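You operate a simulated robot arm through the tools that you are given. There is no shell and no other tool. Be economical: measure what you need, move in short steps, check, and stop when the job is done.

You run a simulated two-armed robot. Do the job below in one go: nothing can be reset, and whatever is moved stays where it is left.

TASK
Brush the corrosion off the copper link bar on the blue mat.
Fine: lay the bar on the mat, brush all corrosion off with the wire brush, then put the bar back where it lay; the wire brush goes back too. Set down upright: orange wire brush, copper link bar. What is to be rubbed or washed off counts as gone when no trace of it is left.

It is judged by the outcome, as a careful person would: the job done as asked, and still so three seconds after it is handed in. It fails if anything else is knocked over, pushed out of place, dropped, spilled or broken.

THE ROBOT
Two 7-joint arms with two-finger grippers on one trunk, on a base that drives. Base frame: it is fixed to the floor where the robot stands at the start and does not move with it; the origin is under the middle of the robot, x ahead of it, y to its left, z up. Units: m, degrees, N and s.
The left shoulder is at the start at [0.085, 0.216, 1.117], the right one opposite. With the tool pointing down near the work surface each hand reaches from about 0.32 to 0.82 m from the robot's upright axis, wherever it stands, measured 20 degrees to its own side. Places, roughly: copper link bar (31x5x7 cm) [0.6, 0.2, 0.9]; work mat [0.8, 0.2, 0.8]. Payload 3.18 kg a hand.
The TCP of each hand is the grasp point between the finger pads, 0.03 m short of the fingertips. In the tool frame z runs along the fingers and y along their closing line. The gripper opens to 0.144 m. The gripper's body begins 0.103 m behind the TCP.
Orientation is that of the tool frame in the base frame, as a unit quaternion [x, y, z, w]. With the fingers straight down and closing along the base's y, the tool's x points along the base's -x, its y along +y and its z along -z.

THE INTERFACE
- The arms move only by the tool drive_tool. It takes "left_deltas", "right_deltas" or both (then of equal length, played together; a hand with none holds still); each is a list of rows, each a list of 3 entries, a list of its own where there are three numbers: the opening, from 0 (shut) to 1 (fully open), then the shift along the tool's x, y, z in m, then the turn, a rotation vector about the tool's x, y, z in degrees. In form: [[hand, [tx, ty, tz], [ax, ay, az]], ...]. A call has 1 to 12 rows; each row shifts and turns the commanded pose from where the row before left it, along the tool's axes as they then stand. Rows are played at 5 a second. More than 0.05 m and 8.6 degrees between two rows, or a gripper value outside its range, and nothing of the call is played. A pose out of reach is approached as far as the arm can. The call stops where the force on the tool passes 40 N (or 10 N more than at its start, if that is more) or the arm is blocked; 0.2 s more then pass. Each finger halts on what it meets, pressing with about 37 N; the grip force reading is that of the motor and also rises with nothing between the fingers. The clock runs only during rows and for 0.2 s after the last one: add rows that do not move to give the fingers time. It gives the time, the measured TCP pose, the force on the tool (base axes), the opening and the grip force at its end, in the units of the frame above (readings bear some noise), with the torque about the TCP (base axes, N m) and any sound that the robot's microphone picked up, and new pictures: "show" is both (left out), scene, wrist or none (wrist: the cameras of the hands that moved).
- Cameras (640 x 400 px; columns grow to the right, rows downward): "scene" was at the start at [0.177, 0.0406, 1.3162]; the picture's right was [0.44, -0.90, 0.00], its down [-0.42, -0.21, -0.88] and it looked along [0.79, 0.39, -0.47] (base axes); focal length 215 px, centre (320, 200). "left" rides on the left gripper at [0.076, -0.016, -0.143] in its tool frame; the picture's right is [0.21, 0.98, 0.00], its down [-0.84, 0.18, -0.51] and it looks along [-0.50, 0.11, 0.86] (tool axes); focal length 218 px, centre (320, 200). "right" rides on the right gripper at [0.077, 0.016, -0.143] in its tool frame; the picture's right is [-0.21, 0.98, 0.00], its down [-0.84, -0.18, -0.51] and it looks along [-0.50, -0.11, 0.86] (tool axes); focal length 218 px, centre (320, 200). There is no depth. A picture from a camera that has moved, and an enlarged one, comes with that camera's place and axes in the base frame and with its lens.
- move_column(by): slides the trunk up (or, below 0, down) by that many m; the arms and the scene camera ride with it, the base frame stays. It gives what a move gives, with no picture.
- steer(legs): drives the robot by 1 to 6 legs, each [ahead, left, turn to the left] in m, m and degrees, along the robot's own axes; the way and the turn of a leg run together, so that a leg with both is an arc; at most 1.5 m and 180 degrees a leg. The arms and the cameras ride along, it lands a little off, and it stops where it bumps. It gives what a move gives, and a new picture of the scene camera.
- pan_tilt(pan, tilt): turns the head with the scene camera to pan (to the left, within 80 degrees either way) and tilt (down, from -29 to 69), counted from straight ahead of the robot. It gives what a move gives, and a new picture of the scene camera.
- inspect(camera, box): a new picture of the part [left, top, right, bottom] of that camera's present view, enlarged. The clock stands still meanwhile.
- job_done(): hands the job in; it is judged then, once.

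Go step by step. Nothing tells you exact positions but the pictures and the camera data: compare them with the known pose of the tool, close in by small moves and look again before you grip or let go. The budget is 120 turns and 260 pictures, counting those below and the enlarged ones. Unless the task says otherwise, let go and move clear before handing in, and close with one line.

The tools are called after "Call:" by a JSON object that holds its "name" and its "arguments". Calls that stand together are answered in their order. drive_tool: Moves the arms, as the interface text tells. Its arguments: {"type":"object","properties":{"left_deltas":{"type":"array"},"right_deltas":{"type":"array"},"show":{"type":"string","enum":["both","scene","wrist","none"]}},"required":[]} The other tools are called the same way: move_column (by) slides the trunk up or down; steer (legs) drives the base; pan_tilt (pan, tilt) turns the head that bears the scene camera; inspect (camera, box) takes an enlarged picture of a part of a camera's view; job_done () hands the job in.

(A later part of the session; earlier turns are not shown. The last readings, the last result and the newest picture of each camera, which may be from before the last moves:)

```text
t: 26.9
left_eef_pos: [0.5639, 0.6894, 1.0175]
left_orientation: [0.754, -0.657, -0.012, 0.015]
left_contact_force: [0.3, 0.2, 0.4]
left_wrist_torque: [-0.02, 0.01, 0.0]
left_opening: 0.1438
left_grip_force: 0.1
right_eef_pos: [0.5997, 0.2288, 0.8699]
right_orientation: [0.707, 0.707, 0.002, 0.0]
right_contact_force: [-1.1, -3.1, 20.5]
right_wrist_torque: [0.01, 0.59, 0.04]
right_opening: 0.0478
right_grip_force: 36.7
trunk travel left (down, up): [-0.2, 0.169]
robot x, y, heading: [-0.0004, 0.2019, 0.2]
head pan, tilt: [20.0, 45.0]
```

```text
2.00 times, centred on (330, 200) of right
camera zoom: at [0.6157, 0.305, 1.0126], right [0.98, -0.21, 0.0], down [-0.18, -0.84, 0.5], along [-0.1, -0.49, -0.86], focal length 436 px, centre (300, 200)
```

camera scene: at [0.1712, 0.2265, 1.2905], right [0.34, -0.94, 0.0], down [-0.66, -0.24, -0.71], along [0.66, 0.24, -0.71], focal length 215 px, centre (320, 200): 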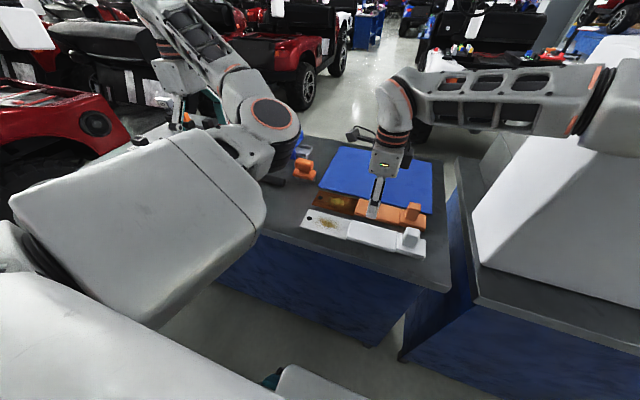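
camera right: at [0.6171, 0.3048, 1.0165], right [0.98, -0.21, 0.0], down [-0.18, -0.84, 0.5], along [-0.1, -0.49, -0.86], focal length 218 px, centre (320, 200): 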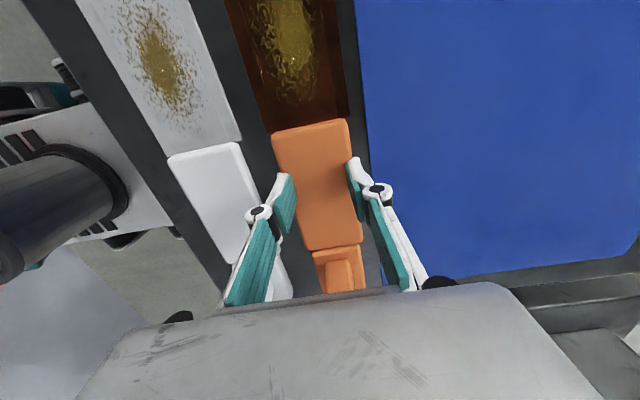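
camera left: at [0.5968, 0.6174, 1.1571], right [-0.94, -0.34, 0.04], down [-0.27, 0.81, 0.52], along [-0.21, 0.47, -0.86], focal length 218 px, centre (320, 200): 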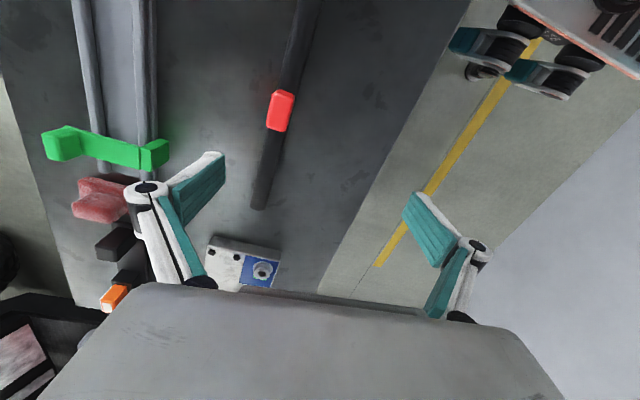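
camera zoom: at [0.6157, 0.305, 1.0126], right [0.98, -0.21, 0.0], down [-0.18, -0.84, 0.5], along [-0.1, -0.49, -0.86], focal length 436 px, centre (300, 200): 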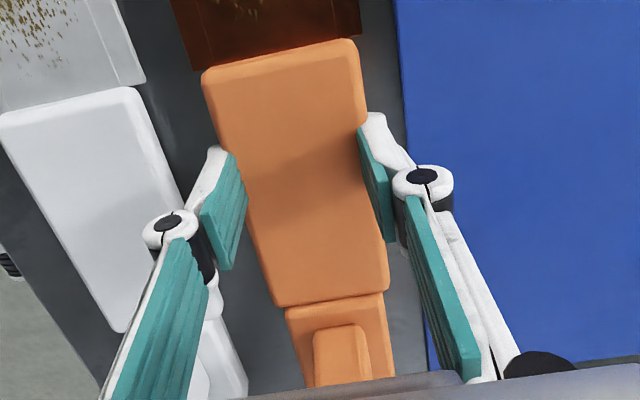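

Gripped: opening 48 mm at 37 N. I'll do a small test lift.

Call:
{"name": "drive_tool", "arguments": {"right_deltas": [[0.2, [0, 0, 0], [0, 0, 0]], [0.2, [0, 0, -0.01], [0, 0, 0]], [0.2, [0, 0, -0.01], [0, 0, 0]], [0.2, [0, 0, 0], [0, 0, 0]]], "show": "wrist"}}

Call:
{"name": "inspect", "arguments": {"camera": "scene", "box": [315, 155, 445, 260]}}

```text
t: 27.9
left_eef_pos: [0.5653, 0.6892, 1.0161]
left_orientation: [0.754, -0.657, -0.014, 0.016]
left_contact_force: [0.0, -0.4, 0.0]
left_wrist_torque: [0.03, 0.05, 0.03]
left_opening: 0.1442
left_grip_force: 0.1
right_eef_pos: [0.6026, 0.2299, 0.8876]
right_orientation: [0.707, 0.707, 0.0, -0.001]
right_contact_force: [-0.5, 0.5, -5.3]
right_wrist_torque: [0.3, 0.04, 0.0]
right_opening: 0.0475
right_grip_force: 36.9
trunk travel left (down, up): [-0.2, 0.169]
robot x, y, heading: [-0.0003, 0.2002, 0.4]
head pan, tilt: [20.0, 45.0]
camera right: at [0.6178, 0.3052, 1.0299], right [0.98, -0.21, 0.0], down [-0.18, -0.84, 0.51], along [-0.11, -0.49, -0.86], focal length 218 px, centre (320, 200)
```

right: 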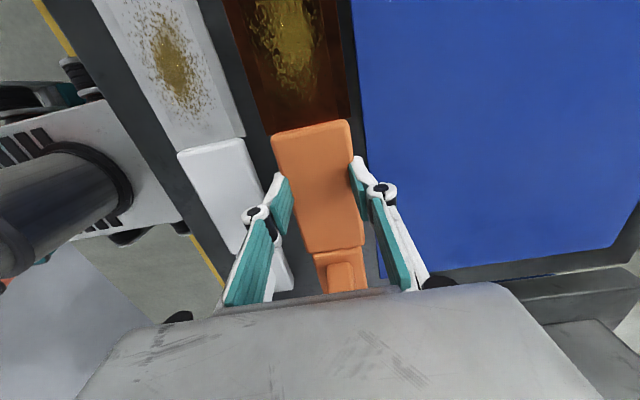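

```text
3.81 times, centred on (380, 208) of scene
camera zoom: at [0.1723, 0.2266, 1.2902], right [0.34, -0.94, 0.0], down [-0.66, -0.24, -0.71], along [0.66, 0.24, -0.71], focal length 818 px, centre (91, 171)
```

zoom: 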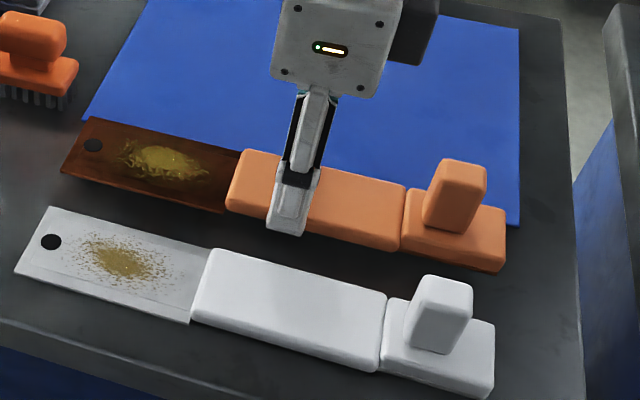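

The bar lifts firmly, at about 0.54 kg with no slip. I'll raise it 5 cm, carry it 12 cm ahead over the mat and lower to just above it.

Call:
{"name": "drive_tool", "arguments": {"right_deltas": [[0.2, [0, 0, -0.02], [0, 0, 0]], [0.2, [0, 0, -0.02], [0, 0, 0]], [0.2, [-0.003, 0.02, 0], [0, 0, 0]], [0.2, [-0.003, 0.02, 0], [0, 0, 0]], [0.2, [0, 0.02, 0], [0, 0, 0]], [0.2, [0, 0.02, 0], [0, 0, 0]], [0.2, [0, 0.02, 0], [0, 0, 0]], [0.2, [0, 0.02, 0], [0, 0, 0]], [0.2, [0, 0, 0.02], [0, 0, 0]], [0.2, [0, 0, 0], [0, 0, 0]]]}}

Call:
{"name": "inspect", "arguments": {"camera": "scene", "box": [290, 130, 450, 260]}}

```text
t: 30.4
left_eef_pos: [0.5655, 0.6901, 1.0161]
left_orientation: [0.755, -0.656, -0.015, 0.015]
left_contact_force: [0.6, -0.4, 0.7]
left_wrist_torque: [0.02, 0.02, 0.0]
left_opening: 0.1441
left_grip_force: 0.1
right_eef_pos: [0.7352, 0.173, 0.9087]
right_orientation: [0.736, 0.677, 0.004, -0.008]
right_contact_force: [-0.3, -0.9, -5.0]
right_wrist_torque: [0.32, 0.01, -0.01]
right_opening: 0.0476
right_grip_force: 37.1
right hand out of reach, approached as far as the arm can: row 8
trunk travel left (down, up): [-0.2, 0.169]
robot x, y, heading: [0.0018, 0.1991, -0.1]
head pan, tilt: [20.0, 45.0]
stopped in row 10 (right hand): the arm was blocked; the commanded pose is now the measured one
camera scene: at [0.1723, 0.2263, 1.2903], right [0.34, -0.94, 0.0], down [-0.66, -0.24, -0.71], along [0.66, 0.24, -0.71], focal length 215 px, centre (320, 200)
camera right: at [0.7577, 0.2449, 1.0529], right [0.96, -0.29, -0.01], down [-0.25, -0.83, 0.5], along [-0.15, -0.47, -0.87], focal length 218 px, centre (320, 200)
```

scene: 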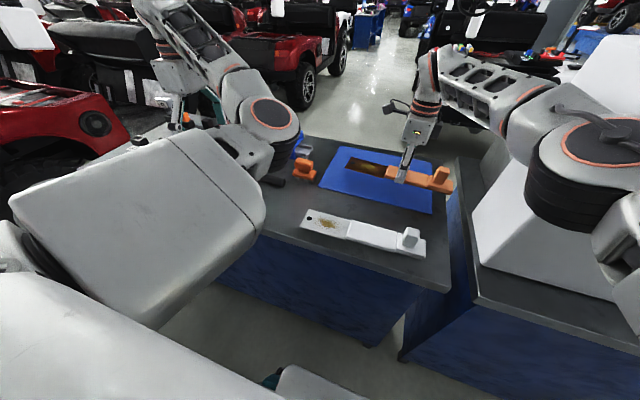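
right: 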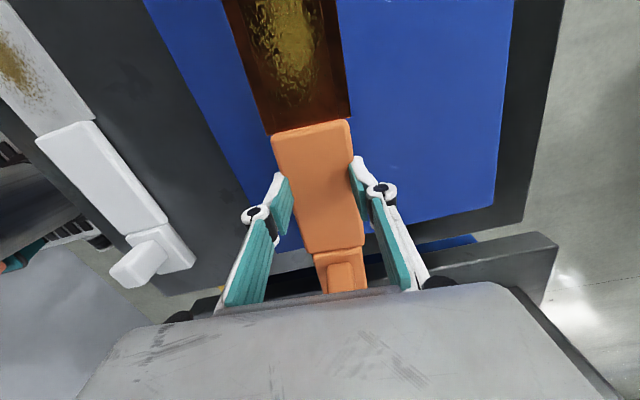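

```text
3.08 times, centred on (370, 195) of scene
camera zoom: at [0.1723, 0.2263, 1.2903], right [0.34, -0.94, 0.0], down [-0.66, -0.24, -0.71], along [0.66, 0.24, -0.71], focal length 661 px, centre (166, 215)
```

zoom: 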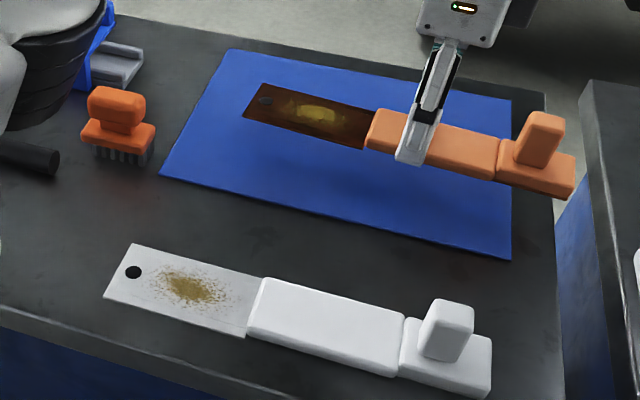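

The arm reached its limit and drifted to y≈0.173 with about 5° of yaw. Turning the base 4.8° left fixes both, swinging the hand left by about 6 cm and squaring the bar.

Call:
{"name": "steer", "arguments": {"legs": [[0, 0, 4.8]]}}

Call:
{"name": "inspect", "arguments": {"camera": "scene", "box": [290, 130, 470, 260]}}

```text
t: 31.2
left_eef_pos: [0.5226, 0.7345, 1.0152]
left_orientation: [0.78, -0.625, -0.013, 0.017]
left_contact_force: [-1.1, -0.5, -0.2]
left_wrist_torque: [0.01, -0.02, 0.01]
left_opening: 0.1441
left_grip_force: 0.1
right_eef_pos: [0.7354, 0.2338, 0.9106]
right_orientation: [0.707, 0.707, 0.003, -0.006]
right_contact_force: [1.0, 0.4, -5.2]
right_wrist_torque: [0.26, -0.01, 0.01]
right_opening: 0.0476
right_grip_force: 37.5
trunk travel left (down, up): [-0.2, 0.169]
robot x, y, heading: [-0.0007, 0.1987, 4.8]
head pan, tilt: [20.0, 45.0]
camera scene: at [0.1689, 0.2413, 1.2904], right [0.42, -0.91, 0.0], down [-0.64, -0.3, -0.71], along [0.64, 0.3, -0.71], focal length 215 px, centre (320, 200)
```

scene: 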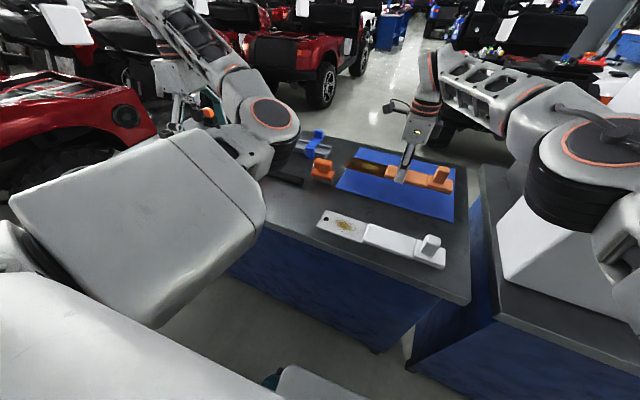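

```text
3.08 times, centred on (380, 195) of scene
camera zoom: at [0.1689, 0.2413, 1.2904], right [0.42, -0.91, 0.0], down [-0.64, -0.3, -0.71], along [0.64, 0.3, -0.71], focal length 661 px, centre (135, 215)
```

zoom: 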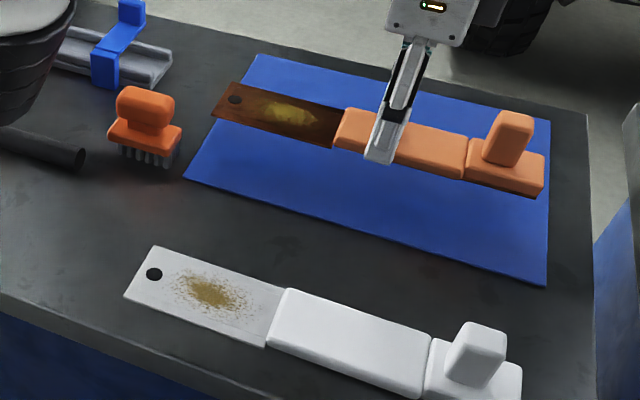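

The bar is now squarely above the mat. I'll lower gently until it touches.

Call:
{"name": "drive_tool", "arguments": {"right_deltas": [[0.2, [0, 0, 0.015], [0, 0, 0]], [0.2, [0, 0, 0.012], [0, 0, 0]], [0.2, [0, 0, 0.004], [0, 0, 0]], [0.2, [0, 0, 0], [0, 0, 0]]], "show": "none"}}

```text
t: 32.2
left_eef_pos: [0.5222, 0.7354, 1.0153]
left_orientation: [0.781, -0.625, -0.014, 0.017]
left_contact_force: [0.4, -0.4, 0.3]
left_wrist_torque: [0.01, 0.05, -0.01]
left_opening: 0.144
left_grip_force: 0.1
right_eef_pos: [0.7337, 0.2335, 0.8796]
right_orientation: [0.707, 0.708, 0.004, -0.007]
right_contact_force: [-0.7, 0.2, -5.8]
right_wrist_torque: [0.33, 0.0, -0.05]
right_opening: 0.0475
right_grip_force: 37.1
trunk travel left (down, up): [-0.2, 0.169]
robot x, y, heading: [-0.0034, 0.1975, 4.7]
head pan, tilt: [20.0, 45.0]
```

Call:
{"name": "drive_tool", "arguments": {"right_deltas": [[0.2, [0, 0, 0.003], [0, 0, 0]], [0.2, [0, 0, 0.003], [0, 0, 0]], [0.2, [0, 0, 0], [0, 0, 0]]], "show": "none"}}

```text
t: 33.0
left_eef_pos: [0.522, 0.7355, 1.0169]
left_orientation: [0.781, -0.624, -0.013, 0.016]
left_contact_force: [0.0, 0.0, -0.5]
left_wrist_torque: [-0.01, 0.02, 0.02]
left_opening: 0.1441
left_grip_force: 0.1
right_eef_pos: [0.7349, 0.2353, 0.8741]
right_orientation: [0.707, 0.708, 0.005, -0.005]
right_contact_force: [-0.4, 1.7, 4.6]
right_wrist_torque: [-1.08, -0.08, 0.0]
right_opening: 0.0479
right_grip_force: 37.1
trunk travel left (down, up): [-0.2, 0.169]
robot x, y, heading: [0.0001, 0.1989, 4.7]
head pan, tilt: [20.0, 45.0]
```

The bar has touched down and is supported by the mat. I'll release and rise.

Call:
{"name": "drive_tool", "arguments": {"right_deltas": [[0.2, [0, 0, 0.001], [0, 0, 0]], [0.36, [0, 0, 0], [0, 0, 0]], [0.45, [0, 0, 0], [0, 0, 0]], [0.53, [0, 0, 0], [0, 0, 0]], [0.53, [0, 0, -0.03], [0, 0, 0]], [0.53, [0, 0, -0.04], [0, 0, 0]], [0.53, [0, 0, -0.05], [0, 0, 0]]]}}

Call:
{"name": "inspect", "arguments": {"camera": "scene", "box": [290, 130, 470, 260]}}

```text
t: 34.8
left_eef_pos: [0.5223, 0.7349, 1.0155]
left_orientation: [0.781, -0.624, -0.016, 0.016]
left_contact_force: [-0.2, -0.7, -0.2]
left_wrist_torque: [0.02, 0.04, -0.02]
left_opening: 0.1437
left_grip_force: 0.1
right_eef_pos: [0.746, 0.185, 0.9736]
right_orientation: [0.737, 0.675, -0.003, -0.017]
right_contact_force: [0.0, -0.3, 0.0]
right_wrist_torque: [0.0, 0.01, -0.02]
right_opening: 0.0763
right_grip_force: 0.1
right hand out of reach, approached as far as the arm can: row 7
trunk travel left (down, up): [-0.2, 0.169]
robot x, y, heading: [-0.0023, 0.1975, 5.1]
head pan, tilt: [20.0, 45.0]
stopped in row 7 (right hand): the arm was blocked; the commanded pose is now the measured one
camera scene: at [0.1695, 0.2399, 1.2902], right [0.42, -0.91, 0.0], down [-0.64, -0.3, -0.71], along [0.64, 0.3, -0.71], focal length 215 px, centre (320, 200)
camera right: at [0.7725, 0.2557, 1.1166], right [0.96, -0.29, -0.03], down [-0.24, -0.83, 0.5], along [-0.17, -0.47, -0.87], focal length 218 px, centre (320, 200)
```

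scene: 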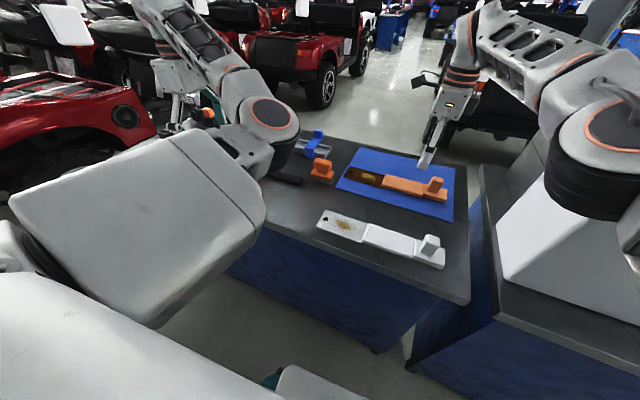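
right: 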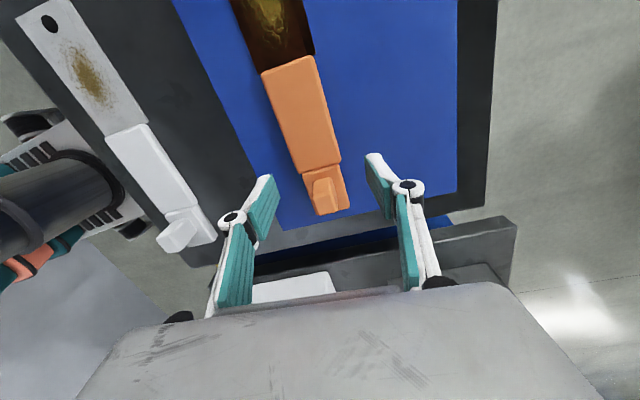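

```text
3.08 times, centred on (380, 195) of scene
camera zoom: at [0.1695, 0.2399, 1.2902], right [0.42, -0.91, 0.0], down [-0.64, -0.3, -0.71], along [0.64, 0.3, -0.71], focal length 661 px, centre (135, 215)
```

zoom: 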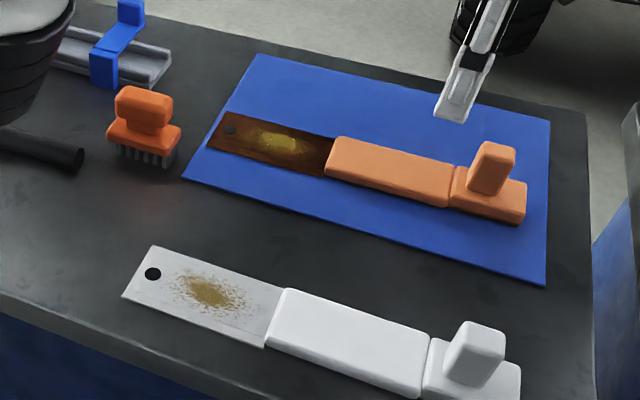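

The bar lies well on the mat. Next I'll pull the right hand back and up, raise the left hand for clearance, then drive left so the right arm can reach the brush at about (0.66, 0.458).

Call:
{"name": "drive_tool", "arguments": {"left_deltas": [[1, [0, 0, -0.04], [0, 0, 0]], [1, [0, 0, -0.04], [0, 0, 0]], [1, [0, 0, -0.04], [0, 0, 0]], [1, [0, 0, -0.03], [0, 0, 0]]], "right_deltas": [[0.53, [0, -0.03, -0.01], [0, 0, 0]], [0.53, [0, -0.03, -0.02], [0, 0, 0]], [0.53, [0, -0.03, -0.02], [0, 0, 0]], [0.53, [0, -0.03, -0.02], [0, 0, 0]]], "show": "scene"}}

```text
t: 35.8
left_eef_pos: [0.5199, 0.7593, 1.1309]
left_orientation: [0.795, -0.598, -0.102, 0.008]
left_contact_force: [0.1, -0.1, -0.9]
left_wrist_torque: [0.02, 0.04, -0.01]
left_opening: 0.144
left_grip_force: 0.0
right_eef_pos: [0.63, 0.1986, 1.0441]
right_orientation: [0.734, 0.679, -0.001, -0.015]
right_contact_force: [0.3, 0.6, 0.0]
right_wrist_torque: [0.02, 0.03, 0.02]
right_opening: 0.076
right_grip_force: 0.2
trunk travel left (down, up): [-0.2, 0.169]
robot x, y, heading: [-0.0, 0.1962, 4.9]
head pan, tilt: [20.0, 45.0]
stopped in row 4 (left hand): the arm was blocked; the commanded pose is now the measured one
camera scene: at [0.169, 0.2407, 1.2902], right [0.42, -0.91, 0.0], down [-0.64, -0.3, -0.71], along [0.64, 0.3, -0.71], focal length 215 px, centre (320, 200)
```

scene: 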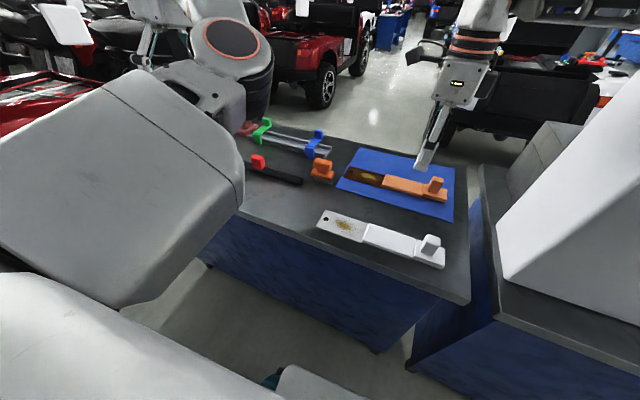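

Call:
{"name": "pan_tilt", "arguments": {"pan": 60, "tilt": 20}}

```text
t: 36.9
left_eef_pos: [0.5205, 0.7573, 1.1319]
left_orientation: [0.794, -0.599, -0.104, 0.008]
left_contact_force: [0.7, -0.1, 0.7]
left_wrist_torque: [-0.01, 0.02, 0.02]
left_opening: 0.1438
left_grip_force: 0.1
right_eef_pos: [0.6292, 0.1984, 1.0457]
right_orientation: [0.734, 0.679, 0.0, -0.016]
right_contact_force: [-0.8, -0.9, 0.6]
right_wrist_torque: [0.0, -0.03, 0.0]
right_opening: 0.0763
right_grip_force: 0.2
trunk travel left (down, up): [-0.2, 0.169]
robot x, y, heading: [-0.0028, 0.2007, 4.6]
head pan, tilt: [60.0, 20.0]
camera scene: at [0.1344, 0.2899, 1.3291], right [0.9, -0.43, 0.0], down [-0.15, -0.31, -0.94], along [0.4, 0.85, -0.34], focal length 215 px, centre (320, 200)
```

scene: 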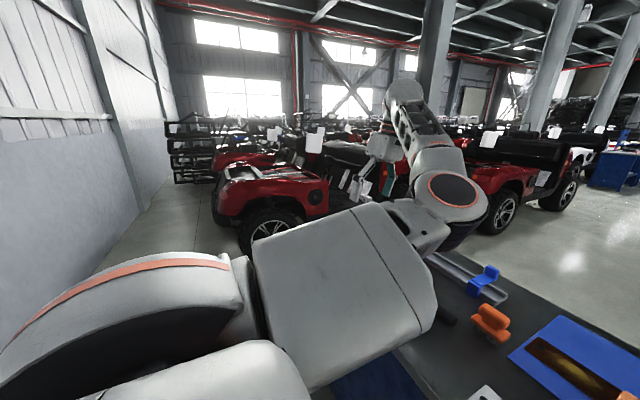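

The left side is clear. I'll drive left 0.26 m and straighten the heading.

Call:
{"name": "steer", "arguments": {"legs": [[0, 0.26, -4.7]]}}

Call:
{"name": "pan_tilt", "arguments": {"pan": 0, "tilt": 45}}

```text
t: 39.8
left_eef_pos: [0.5519, 0.9726, 1.1325]
left_orientation: [0.769, -0.63, -0.103, 0.003]
left_contact_force: [0.2, 0.2, 0.8]
left_wrist_torque: [-0.03, 0.01, 0.02]
left_opening: 0.1439
left_grip_force: 0.1
right_eef_pos: [0.6176, 0.4074, 1.0459]
right_orientation: [0.761, 0.648, 0.0, -0.016]
right_contact_force: [-0.5, 0.0, -1.0]
right_wrist_torque: [-0.03, 0.01, 0.01]
right_opening: 0.0763
right_grip_force: 0.0
trunk travel left (down, up): [-0.2, 0.169]
robot x, y, heading: [-0.0084, 0.4555, 0.0]
head pan, tilt: [60.0, 20.0]
camera scene: at [0.13, 0.5383, 1.3292], right [0.87, -0.5, 0.0], down [-0.17, -0.3, -0.94], along [0.47, 0.82, -0.34], focal length 215 px, centre (320, 200)
```

scene: 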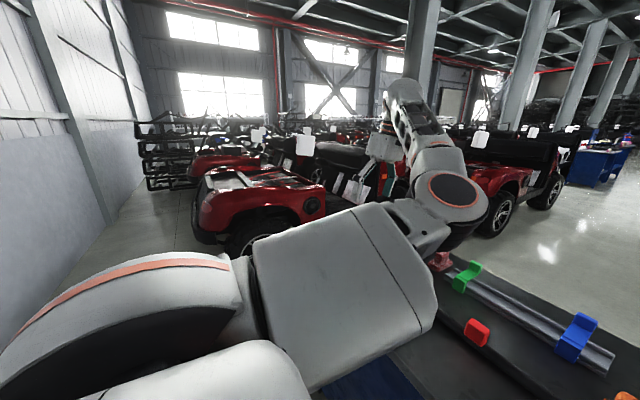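

```text
t: 41.1
left_eef_pos: [0.553, 0.9717, 1.1317]
left_orientation: [0.769, -0.631, -0.103, 0.004]
left_contact_force: [-0.2, 0.3, -0.3]
left_wrist_torque: [-0.01, 0.01, 0.0]
left_opening: 0.1441
left_grip_force: 0.1
right_eef_pos: [0.6181, 0.4066, 1.0455]
right_orientation: [0.762, 0.648, 0.001, -0.015]
right_contact_force: [-0.4, 0.4, 0.4]
right_wrist_torque: [0.01, -0.01, -0.01]
right_opening: 0.0762
right_grip_force: 0.0
trunk travel left (down, up): [-0.2, 0.169]
robot x, y, heading: [-0.0101, 0.4564, 0.0]
head pan, tilt: [0.0, 45.0]
camera scene: at [0.165, 0.4576, 1.2905], right [0.0, -1.0, 0.0], down [-0.71, 0.0, -0.71], along [0.71, 0.0, -0.71], focal length 215 px, centre (320, 200)
```

scene: 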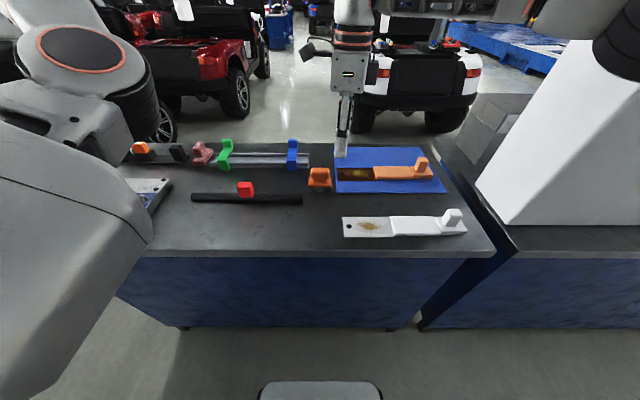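

I now have a clean head-on view. I'll square the right gripper's yaw and zoom on the brush.

Call:
{"name": "drive_tool", "arguments": {"right_deltas": [[0.6, [0, 0, 0], [-0.7, -0.6, -4.6]], [0.6, [0, 0, 0], [-0.6, -0.5, -4.6]], [0.6, [0, 0, 0], [0, 0, 0]]], "show": "wrist"}}

Call:
{"name": "inspect", "arguments": {"camera": "scene", "box": [270, 130, 450, 240]}}

Call:
{"name": "inspect", "arguments": {"camera": "scene", "box": [295, 150, 355, 200]}}

```text
t: 41.9
left_eef_pos: [0.5512, 0.9731, 1.1304]
left_orientation: [0.769, -0.631, -0.104, 0.004]
left_contact_force: [0.1, -0.5, 0.2]
left_wrist_torque: [0.01, 0.0, 0.0]
left_opening: 0.1439
left_grip_force: 0.0
right_eef_pos: [0.6174, 0.406, 1.0449]
right_orientation: [0.707, 0.707, 0.001, -0.001]
right_contact_force: [0.5, 0.1, -0.3]
right_wrist_torque: [-0.03, -0.02, -0.02]
right_opening: 0.0864
right_grip_force: 0.0
trunk travel left (down, up): [-0.2, 0.169]
robot x, y, heading: [-0.0127, 0.4568, 0.0]
head pan, tilt: [0.0, 45.0]
camera right: at [0.6323, 0.4822, 1.1881], right [0.98, -0.21, 0.0], down [-0.18, -0.84, 0.5], along [-0.1, -0.49, -0.86], focal length 218 px, centre (320, 200)
```

right: 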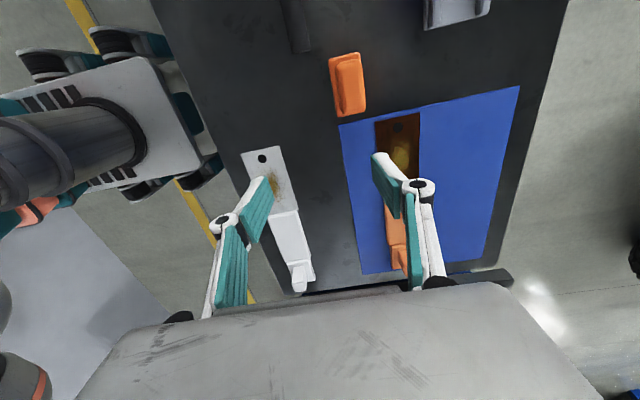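

```text
3.56 times, centred on (360, 185) of scene
camera zoom: at [0.1651, 0.4575, 1.2905], right [0.0, -1.0, 0.0], down [-0.71, 0.0, -0.71], along [0.71, 0.0, -0.71], focal length 764 px, centre (178, 253)
```

zoom: 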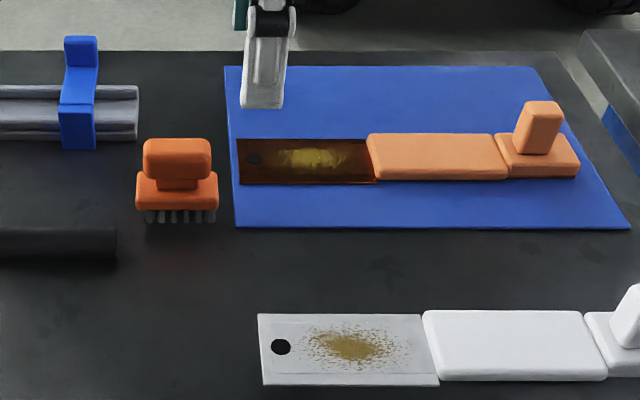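

```text
8.00 times, centred on (325, 175) of scene
camera zoom: at [0.1651, 0.4575, 1.2905], right [0.0, -1.0, 0.0], down [-0.71, 0.0, -0.71], along [0.71, 0.0, -0.71], focal length 1718 px, centre (280, 400)
```

zoom: 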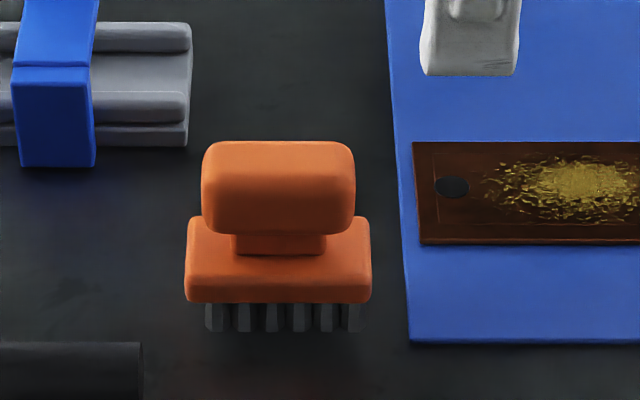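

The brush cap centre is at about (0.668, 0.459), cap z≈0.885–0.912, and thin along x, which suits the current closing direction. I'll move above it and look.

Call:
{"name": "drive_tool", "arguments": {"right_deltas": [[0.6, [0.025, 0.025, 0], [0, 0, 0]], [0.6, [0.028, 0.025, 0.02], [0, 0, 0]], [0.6, [0, 0, 0.04], [0, 0, 0]], [0.6, [0, 0, 0.02], [0, 0, 0]], [0.6, [0, 0, 0], [0, 0, 0]]], "show": "wrist"}}

Call:
{"name": "inspect", "arguments": {"camera": "scene", "box": [280, 120, 370, 200]}}

```text
t: 43.1
left_eef_pos: [0.5521, 0.9714, 1.1338]
left_orientation: [0.769, -0.631, -0.104, 0.003]
left_contact_force: [-0.1, -0.5, 0.1]
left_wrist_torque: [-0.02, 0.03, 0.01]
left_opening: 0.1437
left_grip_force: 0.0
right_eef_pos: [0.669, 0.4599, 0.9665]
right_orientation: [0.707, 0.707, 0.002, -0.001]
right_contact_force: [0.8, 0.6, 0.7]
right_wrist_torque: [0.06, 0.02, -0.03]
right_opening: 0.0863
right_grip_force: 0.1
trunk travel left (down, up): [-0.2, 0.169]
robot x, y, heading: [-0.0091, 0.4558, 0.0]
head pan, tilt: [0.0, 45.0]
camera right: at [0.6844, 0.5358, 1.1091], right [0.98, -0.21, 0.0], down [-0.18, -0.84, 0.5], along [-0.1, -0.49, -0.86], focal length 218 px, centre (320, 200)
```

right: 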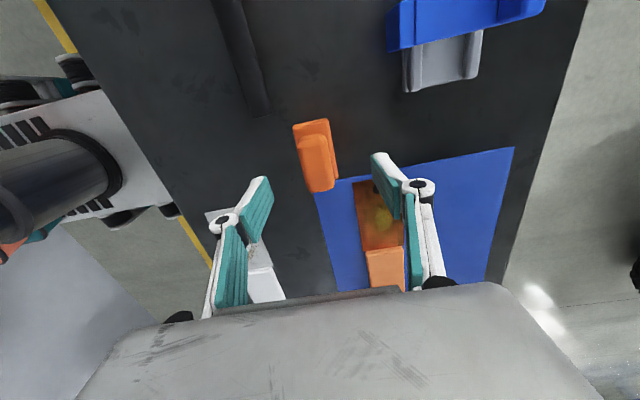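

```text
5.00 times, centred on (325, 160) of scene
camera zoom: at [0.1648, 0.4573, 1.2906], right [0.0, -1.0, 0.0], down [-0.71, 0.0, -0.71], along [0.71, 0.0, -0.71], focal length 1074 px, centre (295, 400)
```

zoom: 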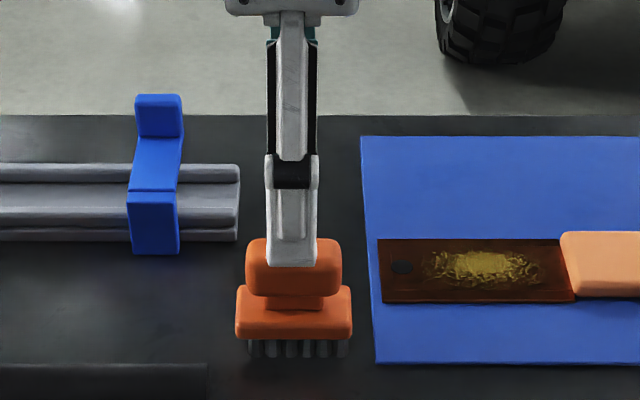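

The gripper is well centred over the cap. I'll lower to grip height.

Call:
{"name": "drive_tool", "arguments": {"right_deltas": [[0.55, [0, 0, 0.03], [0, 0, 0]], [0.5, [0, 0, 0.025], [0, 0, 0]], [0.5, [0, 0, 0.01], [0, 0, 0]], [0.5, [0, 0, 0], [0, 0, 0]]], "show": "wrist"}}

Call:
{"name": "inspect", "arguments": {"camera": "scene", "box": [280, 140, 370, 210]}}

```text
t: 44.1
left_eef_pos: [0.5525, 0.973, 1.133]
left_orientation: [0.769, -0.63, -0.104, 0.003]
left_contact_force: [-0.1, 0.0, 0.3]
left_wrist_torque: [-0.01, -0.03, -0.01]
left_opening: 0.1437
left_grip_force: 0.2
right_eef_pos: [0.6673, 0.4602, 0.9009]
right_orientation: [0.707, 0.707, 0.001, -0.001]
right_contact_force: [-0.1, -0.8, 0.5]
right_wrist_torque: [0.02, 0.0, -0.03]
right_opening: 0.0718
right_grip_force: 0.0
trunk travel left (down, up): [-0.2, 0.169]
robot x, y, heading: [-0.0073, 0.4541, 0.3]
head pan, tilt: [0.0, 45.0]
camera right: at [0.6827, 0.5367, 1.0428], right [0.98, -0.21, 0.0], down [-0.18, -0.84, 0.5], along [-0.1, -0.49, -0.86], focal length 218 px, centre (320, 200)
```

right: 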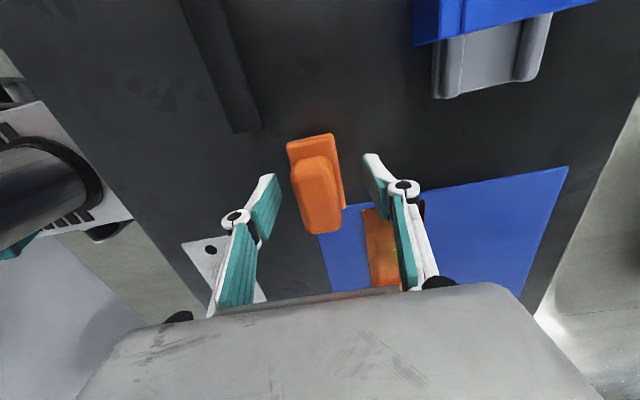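

```text
5.71 times, centred on (325, 175) of scene
camera zoom: at [0.1649, 0.4575, 1.2906], right [0.0, -1.0, 0.0], down [-0.71, 0.0, -0.71], along [0.71, 0.0, -0.71], focal length 1228 px, centre (291, 343)
```

zoom: 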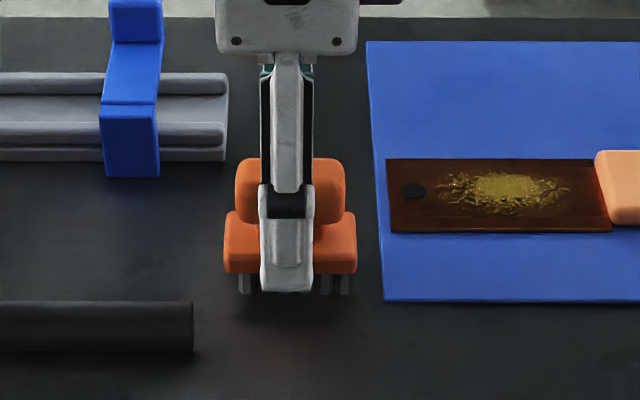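

Call:
{"name": "drive_tool", "arguments": {"right_deltas": [[0.4, [0, -0.002, 0], [0, 0, 0]], [0.3, [0, 0, 0], [0, 0, 0]], [0.2, [0, 0, 0], [0, 0, 0]], [0.12, [0, 0, 0], [0, 0, 0]], [0.1, [0, 0, 0], [0, 0, 0]]], "show": "wrist"}}

```text
t: 45.3
left_eef_pos: [0.551, 0.9707, 1.1318]
left_orientation: [0.769, -0.631, -0.103, 0.003]
left_contact_force: [-0.5, -0.1, -0.8]
left_wrist_torque: [-0.03, 0.01, -0.01]
left_opening: 0.1439
left_grip_force: 0.0
right_eef_pos: [0.6646, 0.4601, 0.9004]
right_orientation: [0.707, 0.707, 0.002, -0.001]
right_contact_force: [-0.2, 0.3, 0.5]
right_wrist_torque: [0.06, -0.02, 0.03]
right_opening: 0.0395
right_grip_force: 36.9
trunk travel left (down, up): [-0.2, 0.169]
robot x, y, heading: [-0.0055, 0.4551, 0.1]
head pan, tilt: [0.0, 45.0]
camera right: at [0.6807, 0.5364, 1.0433], right [0.98, -0.21, 0.0], down [-0.18, -0.84, 0.5], along [-0.1, -0.49, -0.86], focal length 218 px, centre (320, 200)
```

right: 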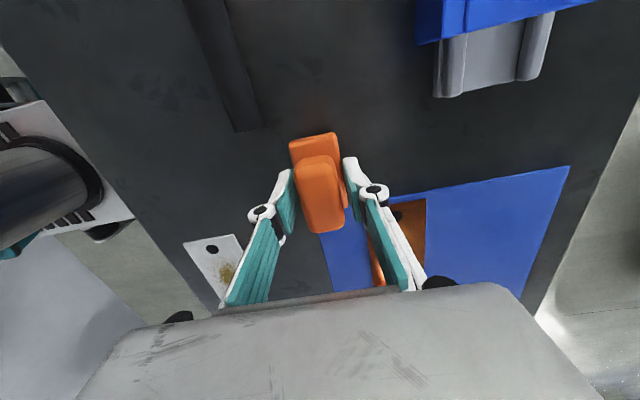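

The brush is gripped firmly. I'll lift it and carry it above the corrosion at about (0.738, 0.335).

Call:
{"name": "drive_tool", "arguments": {"right_deltas": [[0.1, [0, 0, -0.025], [0, 0, 0]], [0.1, [0, 0, -0.025], [0, 0, 0]], [0.1, [-0.03, 0.018, 0], [0, 0, 0]], [0.1, [-0.03, 0.018, 0], [0, 0, 0]], [0.1, [-0.03, 0.018, 0], [0, 0, 0]], [0.1, [-0.03, 0.018, 0], [0, 0, 0]], [0.1, [0, 0, 0.02], [0, 0, 0]], [0.1, [0, 0, 0], [0, 0, 0]]], "show": "wrist"}}

Call:
{"name": "inspect", "arguments": {"camera": "scene", "box": [300, 120, 450, 210]}}

```text
t: 47.1
left_eef_pos: [0.5514, 0.9726, 1.1328]
left_orientation: [0.769, -0.631, -0.103, 0.004]
left_contact_force: [-0.1, -0.4, -0.3]
left_wrist_torque: [0.01, -0.01, 0.03]
left_opening: 0.1439
left_grip_force: 0.2
right_eef_pos: [0.7363, 0.3395, 0.9321]
right_orientation: [0.707, 0.707, 0.002, 0.0]
right_contact_force: [0.2, -0.2, -0.9]
right_wrist_torque: [0.01, -0.02, 0.0]
right_opening: 0.0396
right_grip_force: 37.0
trunk travel left (down, up): [-0.2, 0.169]
robot x, y, heading: [-0.0098, 0.4574, 0.3]
head pan, tilt: [0.0, 45.0]
camera right: at [0.7508, 0.4154, 1.0745], right [0.98, -0.21, 0.0], down [-0.18, -0.84, 0.5], along [-0.1, -0.49, -0.86], focal length 218 px, centre (320, 200)
```

right: 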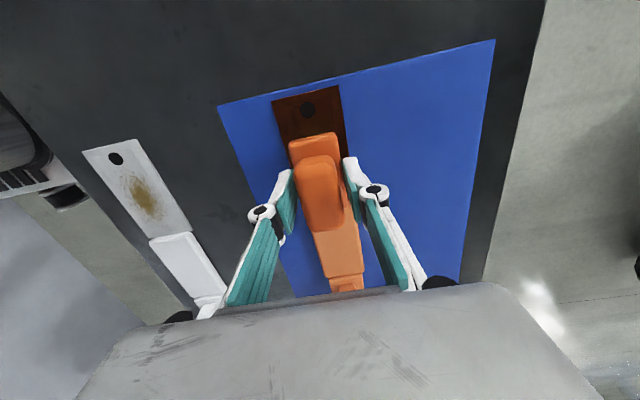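

```text
4.27 times, centred on (375, 165) of scene
camera zoom: at [0.1648, 0.4574, 1.2906], right [0.0, -1.0, 0.0], down [-0.71, 0.0, -0.71], along [0.71, 0.0, -0.71], focal length 916 px, centre (85, 349)
```

zoom: 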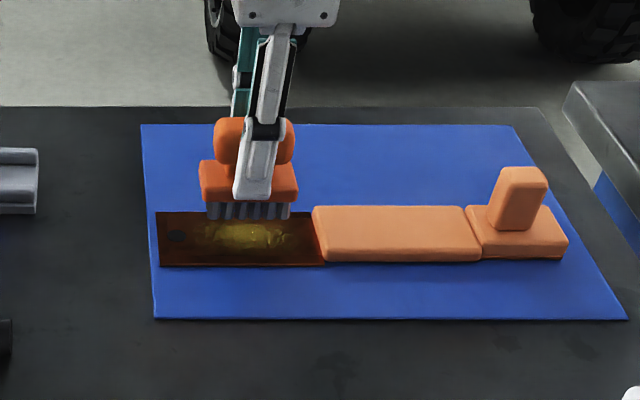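

The brush is right over the stain. I'll lower until the bristles touch.

Call:
{"name": "drive_tool", "arguments": {"right_deltas": [[0.1, [0, 0, 0.012], [0, 0, 0]], [0.1, [0, 0, 0.004], [0, 0, 0]], [0.1, [0, 0, 0.003], [0, 0, 0]], [0.1, [0, 0, 0], [0, 0, 0]]], "show": "none"}}

Call:
{"name": "inspect", "arguments": {"camera": "scene", "box": [300, 120, 450, 210]}}

```text
t: 48.1
left_eef_pos: [0.5516, 0.9706, 1.1323]
left_orientation: [0.769, -0.631, -0.103, 0.003]
left_contact_force: [0.2, 0.5, -0.3]
left_wrist_torque: [-0.01, 0.03, 0.0]
left_opening: 0.1439
left_grip_force: 0.2
right_eef_pos: [0.7369, 0.3404, 0.9106]
right_orientation: [0.707, 0.707, 0.002, -0.001]
right_contact_force: [0.9, 0.5, -0.4]
right_wrist_torque: [-0.03, 0.0, 0.02]
right_opening: 0.0394
right_grip_force: 36.6
trunk travel left (down, up): [-0.2, 0.169]
robot x, y, heading: [-0.0108, 0.457, 0.0]
head pan, tilt: [0.0, 45.0]
```

```text
4.27 times, centred on (375, 165) of scene
camera zoom: at [0.165, 0.4575, 1.2905], right [0.0, -1.0, 0.0], down [-0.71, 0.0, -0.71], along [0.71, 0.0, -0.71], focal length 916 px, centre (85, 349)
```

zoom: 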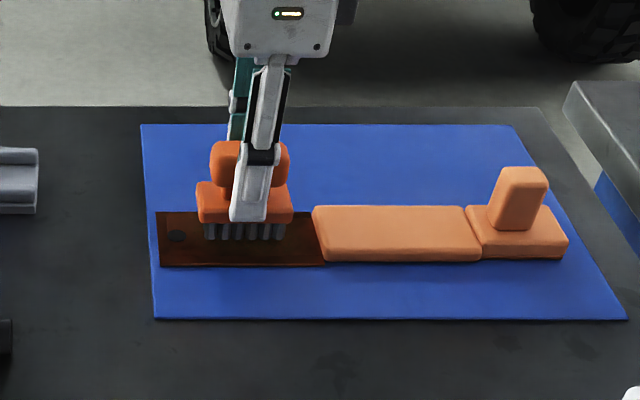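

Call:
{"name": "drive_tool", "arguments": {"right_deltas": [[0.1, [0, 0, 0.003], [0, 0, 0]], [0.1, [0, 0, 0.002], [0, 0, 0]], [0.1, [0, 0, 0], [0, 0, 0]]], "show": "none"}}

```text
t: 48.9
left_eef_pos: [0.5504, 0.9717, 1.1326]
left_orientation: [0.77, -0.63, -0.103, 0.002]
left_contact_force: [-0.1, -0.7, -0.6]
left_wrist_torque: [-0.01, 0.01, 0.04]
left_opening: 0.1439
left_grip_force: 0.0
right_eef_pos: [0.737, 0.3401, 0.9083]
right_orientation: [0.707, 0.707, 0.002, 0.0]
right_contact_force: [-0.2, 0.6, 6.6]
right_wrist_torque: [-0.03, 0.12, -0.04]
right_opening: 0.0395
right_grip_force: 37.2
trunk travel left (down, up): [-0.2, 0.169]
robot x, y, heading: [-0.0091, 0.4568, 0.3]
head pan, tilt: [0.0, 45.0]
```

The bristles press at about 6.6 N. I'll do gentle strokes along the bar's length.

Call:
{"name": "drive_tool", "arguments": {"right_deltas": [[0.1, [0.015, 0, 0], [0, 0, 0]], [0.1, [0.015, 0, 0], [0, 0, 0]], [0.1, [-0.02, 0, 0], [0, 0, 0]], [0.1, [-0.02, 0, 0], [0, 0, 0]], [0.1, [-0.015, 0, 0], [0, 0, 0]], [0.1, [0.015, 0, 0], [0, 0, 0]], [0.1, [0.02, 0, 0], [0, 0, 0]], [0.1, [0.02, 0, 0], [0, 0, 0]], [0.1, [-0.02, 0, 0], [0, 0, 0]], [0.1, [-0.02, 0, 0], [0, 0, 0]], [0.1, [0.01, 0, 0], [0, 0, 0]]], "show": "wrist"}}

Call:
{"name": "inspect", "arguments": {"camera": "scene", "box": [300, 120, 450, 210]}}

```text
t: 51.3
left_eef_pos: [0.5509, 0.9709, 1.1328]
left_orientation: [0.769, -0.631, -0.102, 0.003]
left_contact_force: [1.4, -0.4, 0.6]
left_wrist_torque: [0.0, 0.02, 0.03]
left_opening: 0.1437
left_grip_force: 0.1
right_eef_pos: [0.736, 0.3363, 0.9075]
right_orientation: [0.708, 0.706, 0.003, 0.001]
right_contact_force: [-1.2, -7.7, 20.2]
right_wrist_torque: [0.12, 0.2, 0.05]
right_opening: 0.0392
right_grip_force: 36.6
trunk travel left (down, up): [-0.2, 0.169]
robot x, y, heading: [-0.012, 0.4584, 0.2]
head pan, tilt: [0.0, 45.0]
camera right: at [0.7522, 0.4122, 1.051], right [0.98, -0.21, 0.0], down [-0.19, -0.84, 0.5], along [-0.1, -0.49, -0.86], focal length 218 px, centre (320, 200)
```

right: 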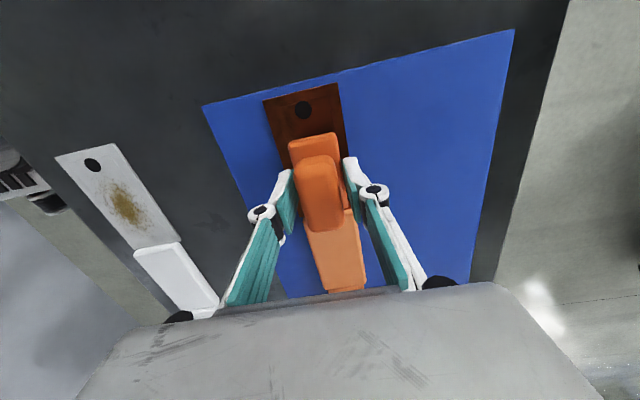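

```text
4.27 times, centred on (375, 165) of scene
camera zoom: at [0.1631, 0.4568, 1.2909], right [0.0, -1.0, 0.0], down [-0.71, 0.0, -0.71], along [0.71, 0.0, -0.71], focal length 916 px, centre (85, 349)
```

zoom: 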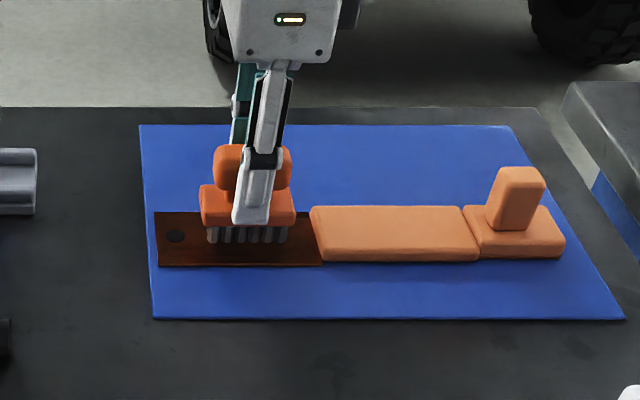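

The bar stayed put. I'll lift the brush aside to check the blade.

Call:
{"name": "drive_tool", "arguments": {"right_deltas": [[0.1, [0, 0, -0.02], [0, 0, 0]], [0.1, [0, 0, -0.02], [0, 0, 0]], [0.1, [0, 0.03, -0.01], [0, 0, 0]], [0.1, [0, 0.03, 0], [0, 0, 0]], [0.1, [0, 0, 0], [0, 0, 0]]], "show": "none"}}

Call:
{"name": "inspect", "arguments": {"camera": "scene", "box": [320, 150, 390, 200]}}

```text
t: 52.5
left_eef_pos: [0.5522, 0.9717, 1.1335]
left_orientation: [0.769, -0.63, -0.104, 0.004]
left_contact_force: [0.0, 0.5, -0.1]
left_wrist_torque: [0.0, 0.04, -0.01]
left_opening: 0.144
left_grip_force: 0.0
right_eef_pos: [0.7466, 0.3384, 0.9502]
right_orientation: [0.707, 0.707, 0.002, -0.001]
right_contact_force: [0.9, 0.1, -0.4]
right_wrist_torque: [-0.02, 0.04, 0.02]
right_opening: 0.0393
right_grip_force: 37.3
right hand out of reach, approached as far as the arm can: row 3, 4
trunk travel left (down, up): [-0.2, 0.169]
robot x, y, heading: [-0.0093, 0.4534, 0.4]
head pan, tilt: [0.0, 45.0]
```

```text
8.00 times, centred on (355, 175) of scene
camera zoom: at [0.1654, 0.4575, 1.2904], right [0.0, -1.0, 0.0], down [-0.71, 0.0, -0.71], along [0.71, 0.0, -0.71], focal length 1718 px, centre (40, 400)
```

zoom: 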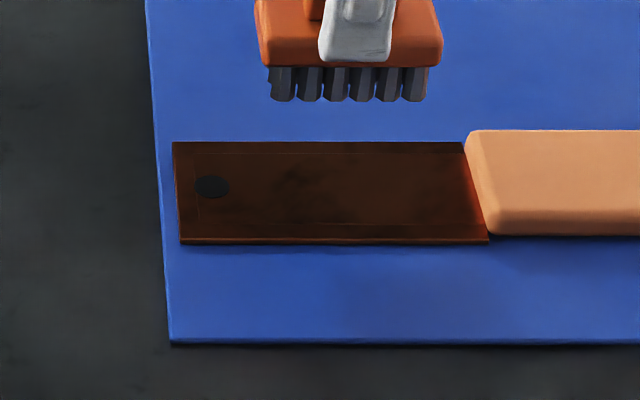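

The blade looks clean, but the hand shades it. I'll take the brush to above its original place and look again.

Call:
{"name": "drive_tool", "arguments": {"right_deltas": [[0.1, [0, -0.02, 0], [0, 0, 0]], [0.1, [0.03, -0.02, 0], [0, 0, 0]], [0.1, [0.03, -0.02, 0], [0, 0, 0]], [0.1, [0.03, -0.015, 0], [0, 0, 0]], [0.1, [0.03, 0, 0], [0, 0, 0]], [0.1, [0, 0, 0], [0, 0, 0]]], "show": "wrist"}}

Call:
{"name": "inspect", "arguments": {"camera": "scene", "box": [320, 150, 390, 200]}}

```text
t: 53.9
left_eef_pos: [0.5516, 0.9703, 1.1327]
left_orientation: [0.769, -0.631, -0.103, 0.003]
left_contact_force: [0.2, 0.7, 0.7]
left_wrist_torque: [0.01, 0.02, 0.01]
left_opening: 0.1441
left_grip_force: 0.1
right_eef_pos: [0.6702, 0.4588, 0.9524]
right_orientation: [0.708, 0.707, 0.002, -0.001]
right_contact_force: [-0.5, -0.3, -1.2]
right_wrist_torque: [0.02, -0.01, -0.02]
right_opening: 0.0394
right_grip_force: 36.8
trunk travel left (down, up): [-0.2, 0.169]
robot x, y, heading: [-0.0091, 0.4546, 0.4]
head pan, tilt: [0.0, 45.0]
camera right: at [0.6863, 0.5349, 1.0954], right [0.98, -0.21, 0.0], down [-0.18, -0.84, 0.5], along [-0.1, -0.49, -0.86], focal length 218 px, centre (320, 200)
```

right: 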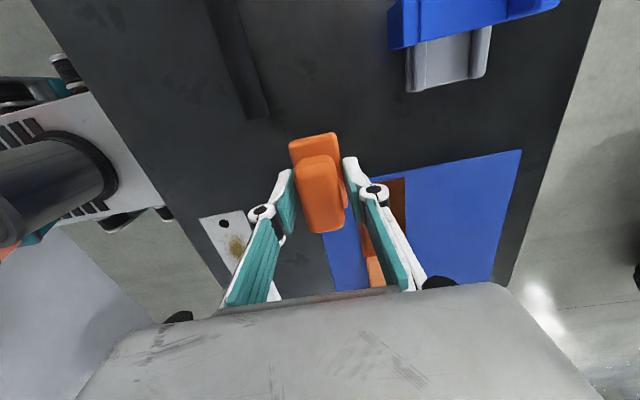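

```text
8.00 times, centred on (355, 175) of scene
camera zoom: at [0.165, 0.4567, 1.2905], right [0.0, -1.0, 0.0], down [-0.71, 0.0, -0.71], along [0.71, 0.0, -0.71], focal length 1718 px, centre (40, 400)
```

zoom: 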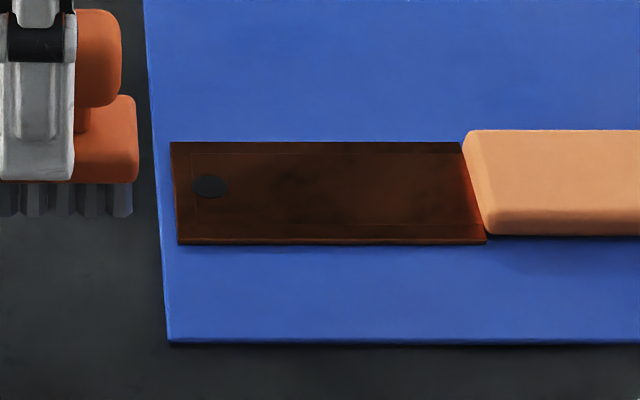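

The blade is clean. I'll set the brush back at its original spot (0.665, 0.460).

Call:
{"name": "drive_tool", "arguments": {"right_deltas": [[0.1, [0.001, -0.0055, 0.02], [0, 0, 0]], [0.1, [0, 0, 0.02], [0, 0, 0]], [0.1, [0, 0, 0.008], [0, 0, 0]], [0.1, [0, 0, 0.002], [0, 0, 0]], [0.1, [0, 0, 0], [0, 0, 0]]], "show": "none"}}

```text
t: 55.1
left_eef_pos: [0.5521, 0.9721, 1.1315]
left_orientation: [0.769, -0.631, -0.103, 0.003]
left_contact_force: [0.0, -0.7, 0.6]
left_wrist_torque: [0.02, 0.0, 0.0]
left_opening: 0.1439
left_grip_force: 0.2
right_eef_pos: [0.6654, 0.46, 0.9003]
right_orientation: [0.707, 0.707, 0.001, -0.001]
right_contact_force: [0.0, 0.4, -0.1]
right_wrist_torque: [0.02, -0.03, -0.03]
right_opening: 0.0393
right_grip_force: 37.0
trunk travel left (down, up): [-0.2, 0.169]
robot x, y, heading: [-0.0088, 0.4546, 0.2]
head pan, tilt: [0.0, 45.0]
```

Call:
{"name": "drive_tool", "arguments": {"right_deltas": [[0.1, [0, 0, 0.001], [0, 0, 0]], [0.28, [0, 0, 0], [0, 0, 0]], [0.35, [0, 0, 0], [0, 0, 0]], [0.5, [0, 0, 0], [0, 0, 0]], [0.55, [0, 0, -0.03], [0, 0, 0]], [0.55, [0, 0, -0.04], [0, 0, 0]], [0.55, [0, 0, -0.04], [0, 0, 0]]], "show": "wrist"}}

Call:
{"name": "inspect", "arguments": {"camera": "scene", "box": [270, 130, 450, 240]}}

```text
t: 56.7
left_eef_pos: [0.5505, 0.9722, 1.1328]
left_orientation: [0.769, -0.631, -0.103, 0.003]
left_contact_force: [0.5, 0.6, 0.3]
left_wrist_torque: [-0.03, -0.03, 0.02]
left_opening: 0.1439
left_grip_force: 0.1
right_eef_pos: [0.6628, 0.4609, 1.0089]
right_orientation: [0.707, 0.707, 0.003, 0.0]
right_contact_force: [0.6, 0.4, -1.2]
right_wrist_torque: [-0.02, -0.03, 0.01]
right_opening: 0.0793
right_grip_force: 0.0
trunk travel left (down, up): [-0.2, 0.169]
robot x, y, heading: [-0.0115, 0.4548, 0.2]
head pan, tilt: [0.0, 45.0]
camera right: at [0.6785, 0.5369, 1.1513], right [0.98, -0.21, 0.0], down [-0.18, -0.84, 0.5], along [-0.1, -0.49, -0.86], focal length 218 px, centre (320, 200)
```

right: 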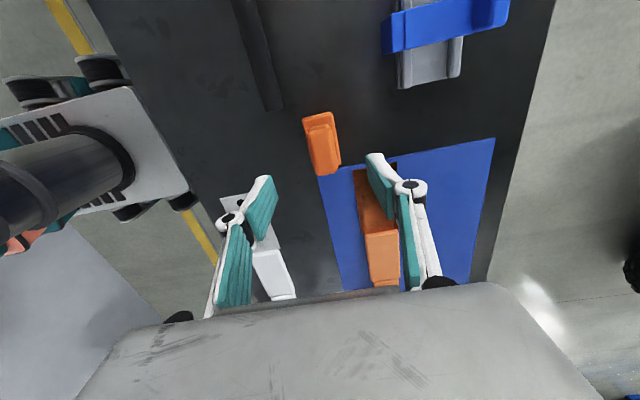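

```text
3.56 times, centred on (360, 185) of scene
camera zoom: at [0.164, 0.4577, 1.2908], right [0.0, -1.0, 0.0], down [-0.71, 0.0, -0.71], along [0.71, 0.0, -0.71], focal length 764 px, centre (178, 253)
```

zoom: 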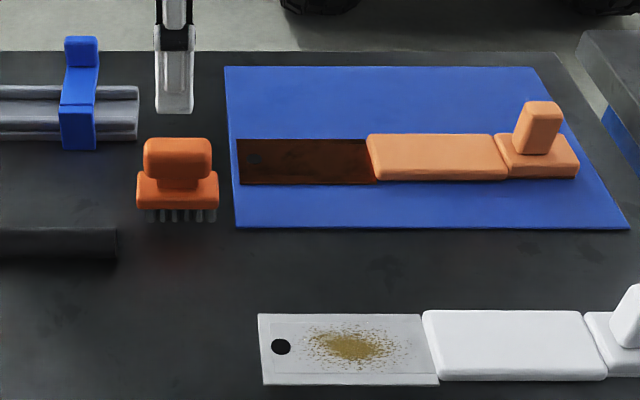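

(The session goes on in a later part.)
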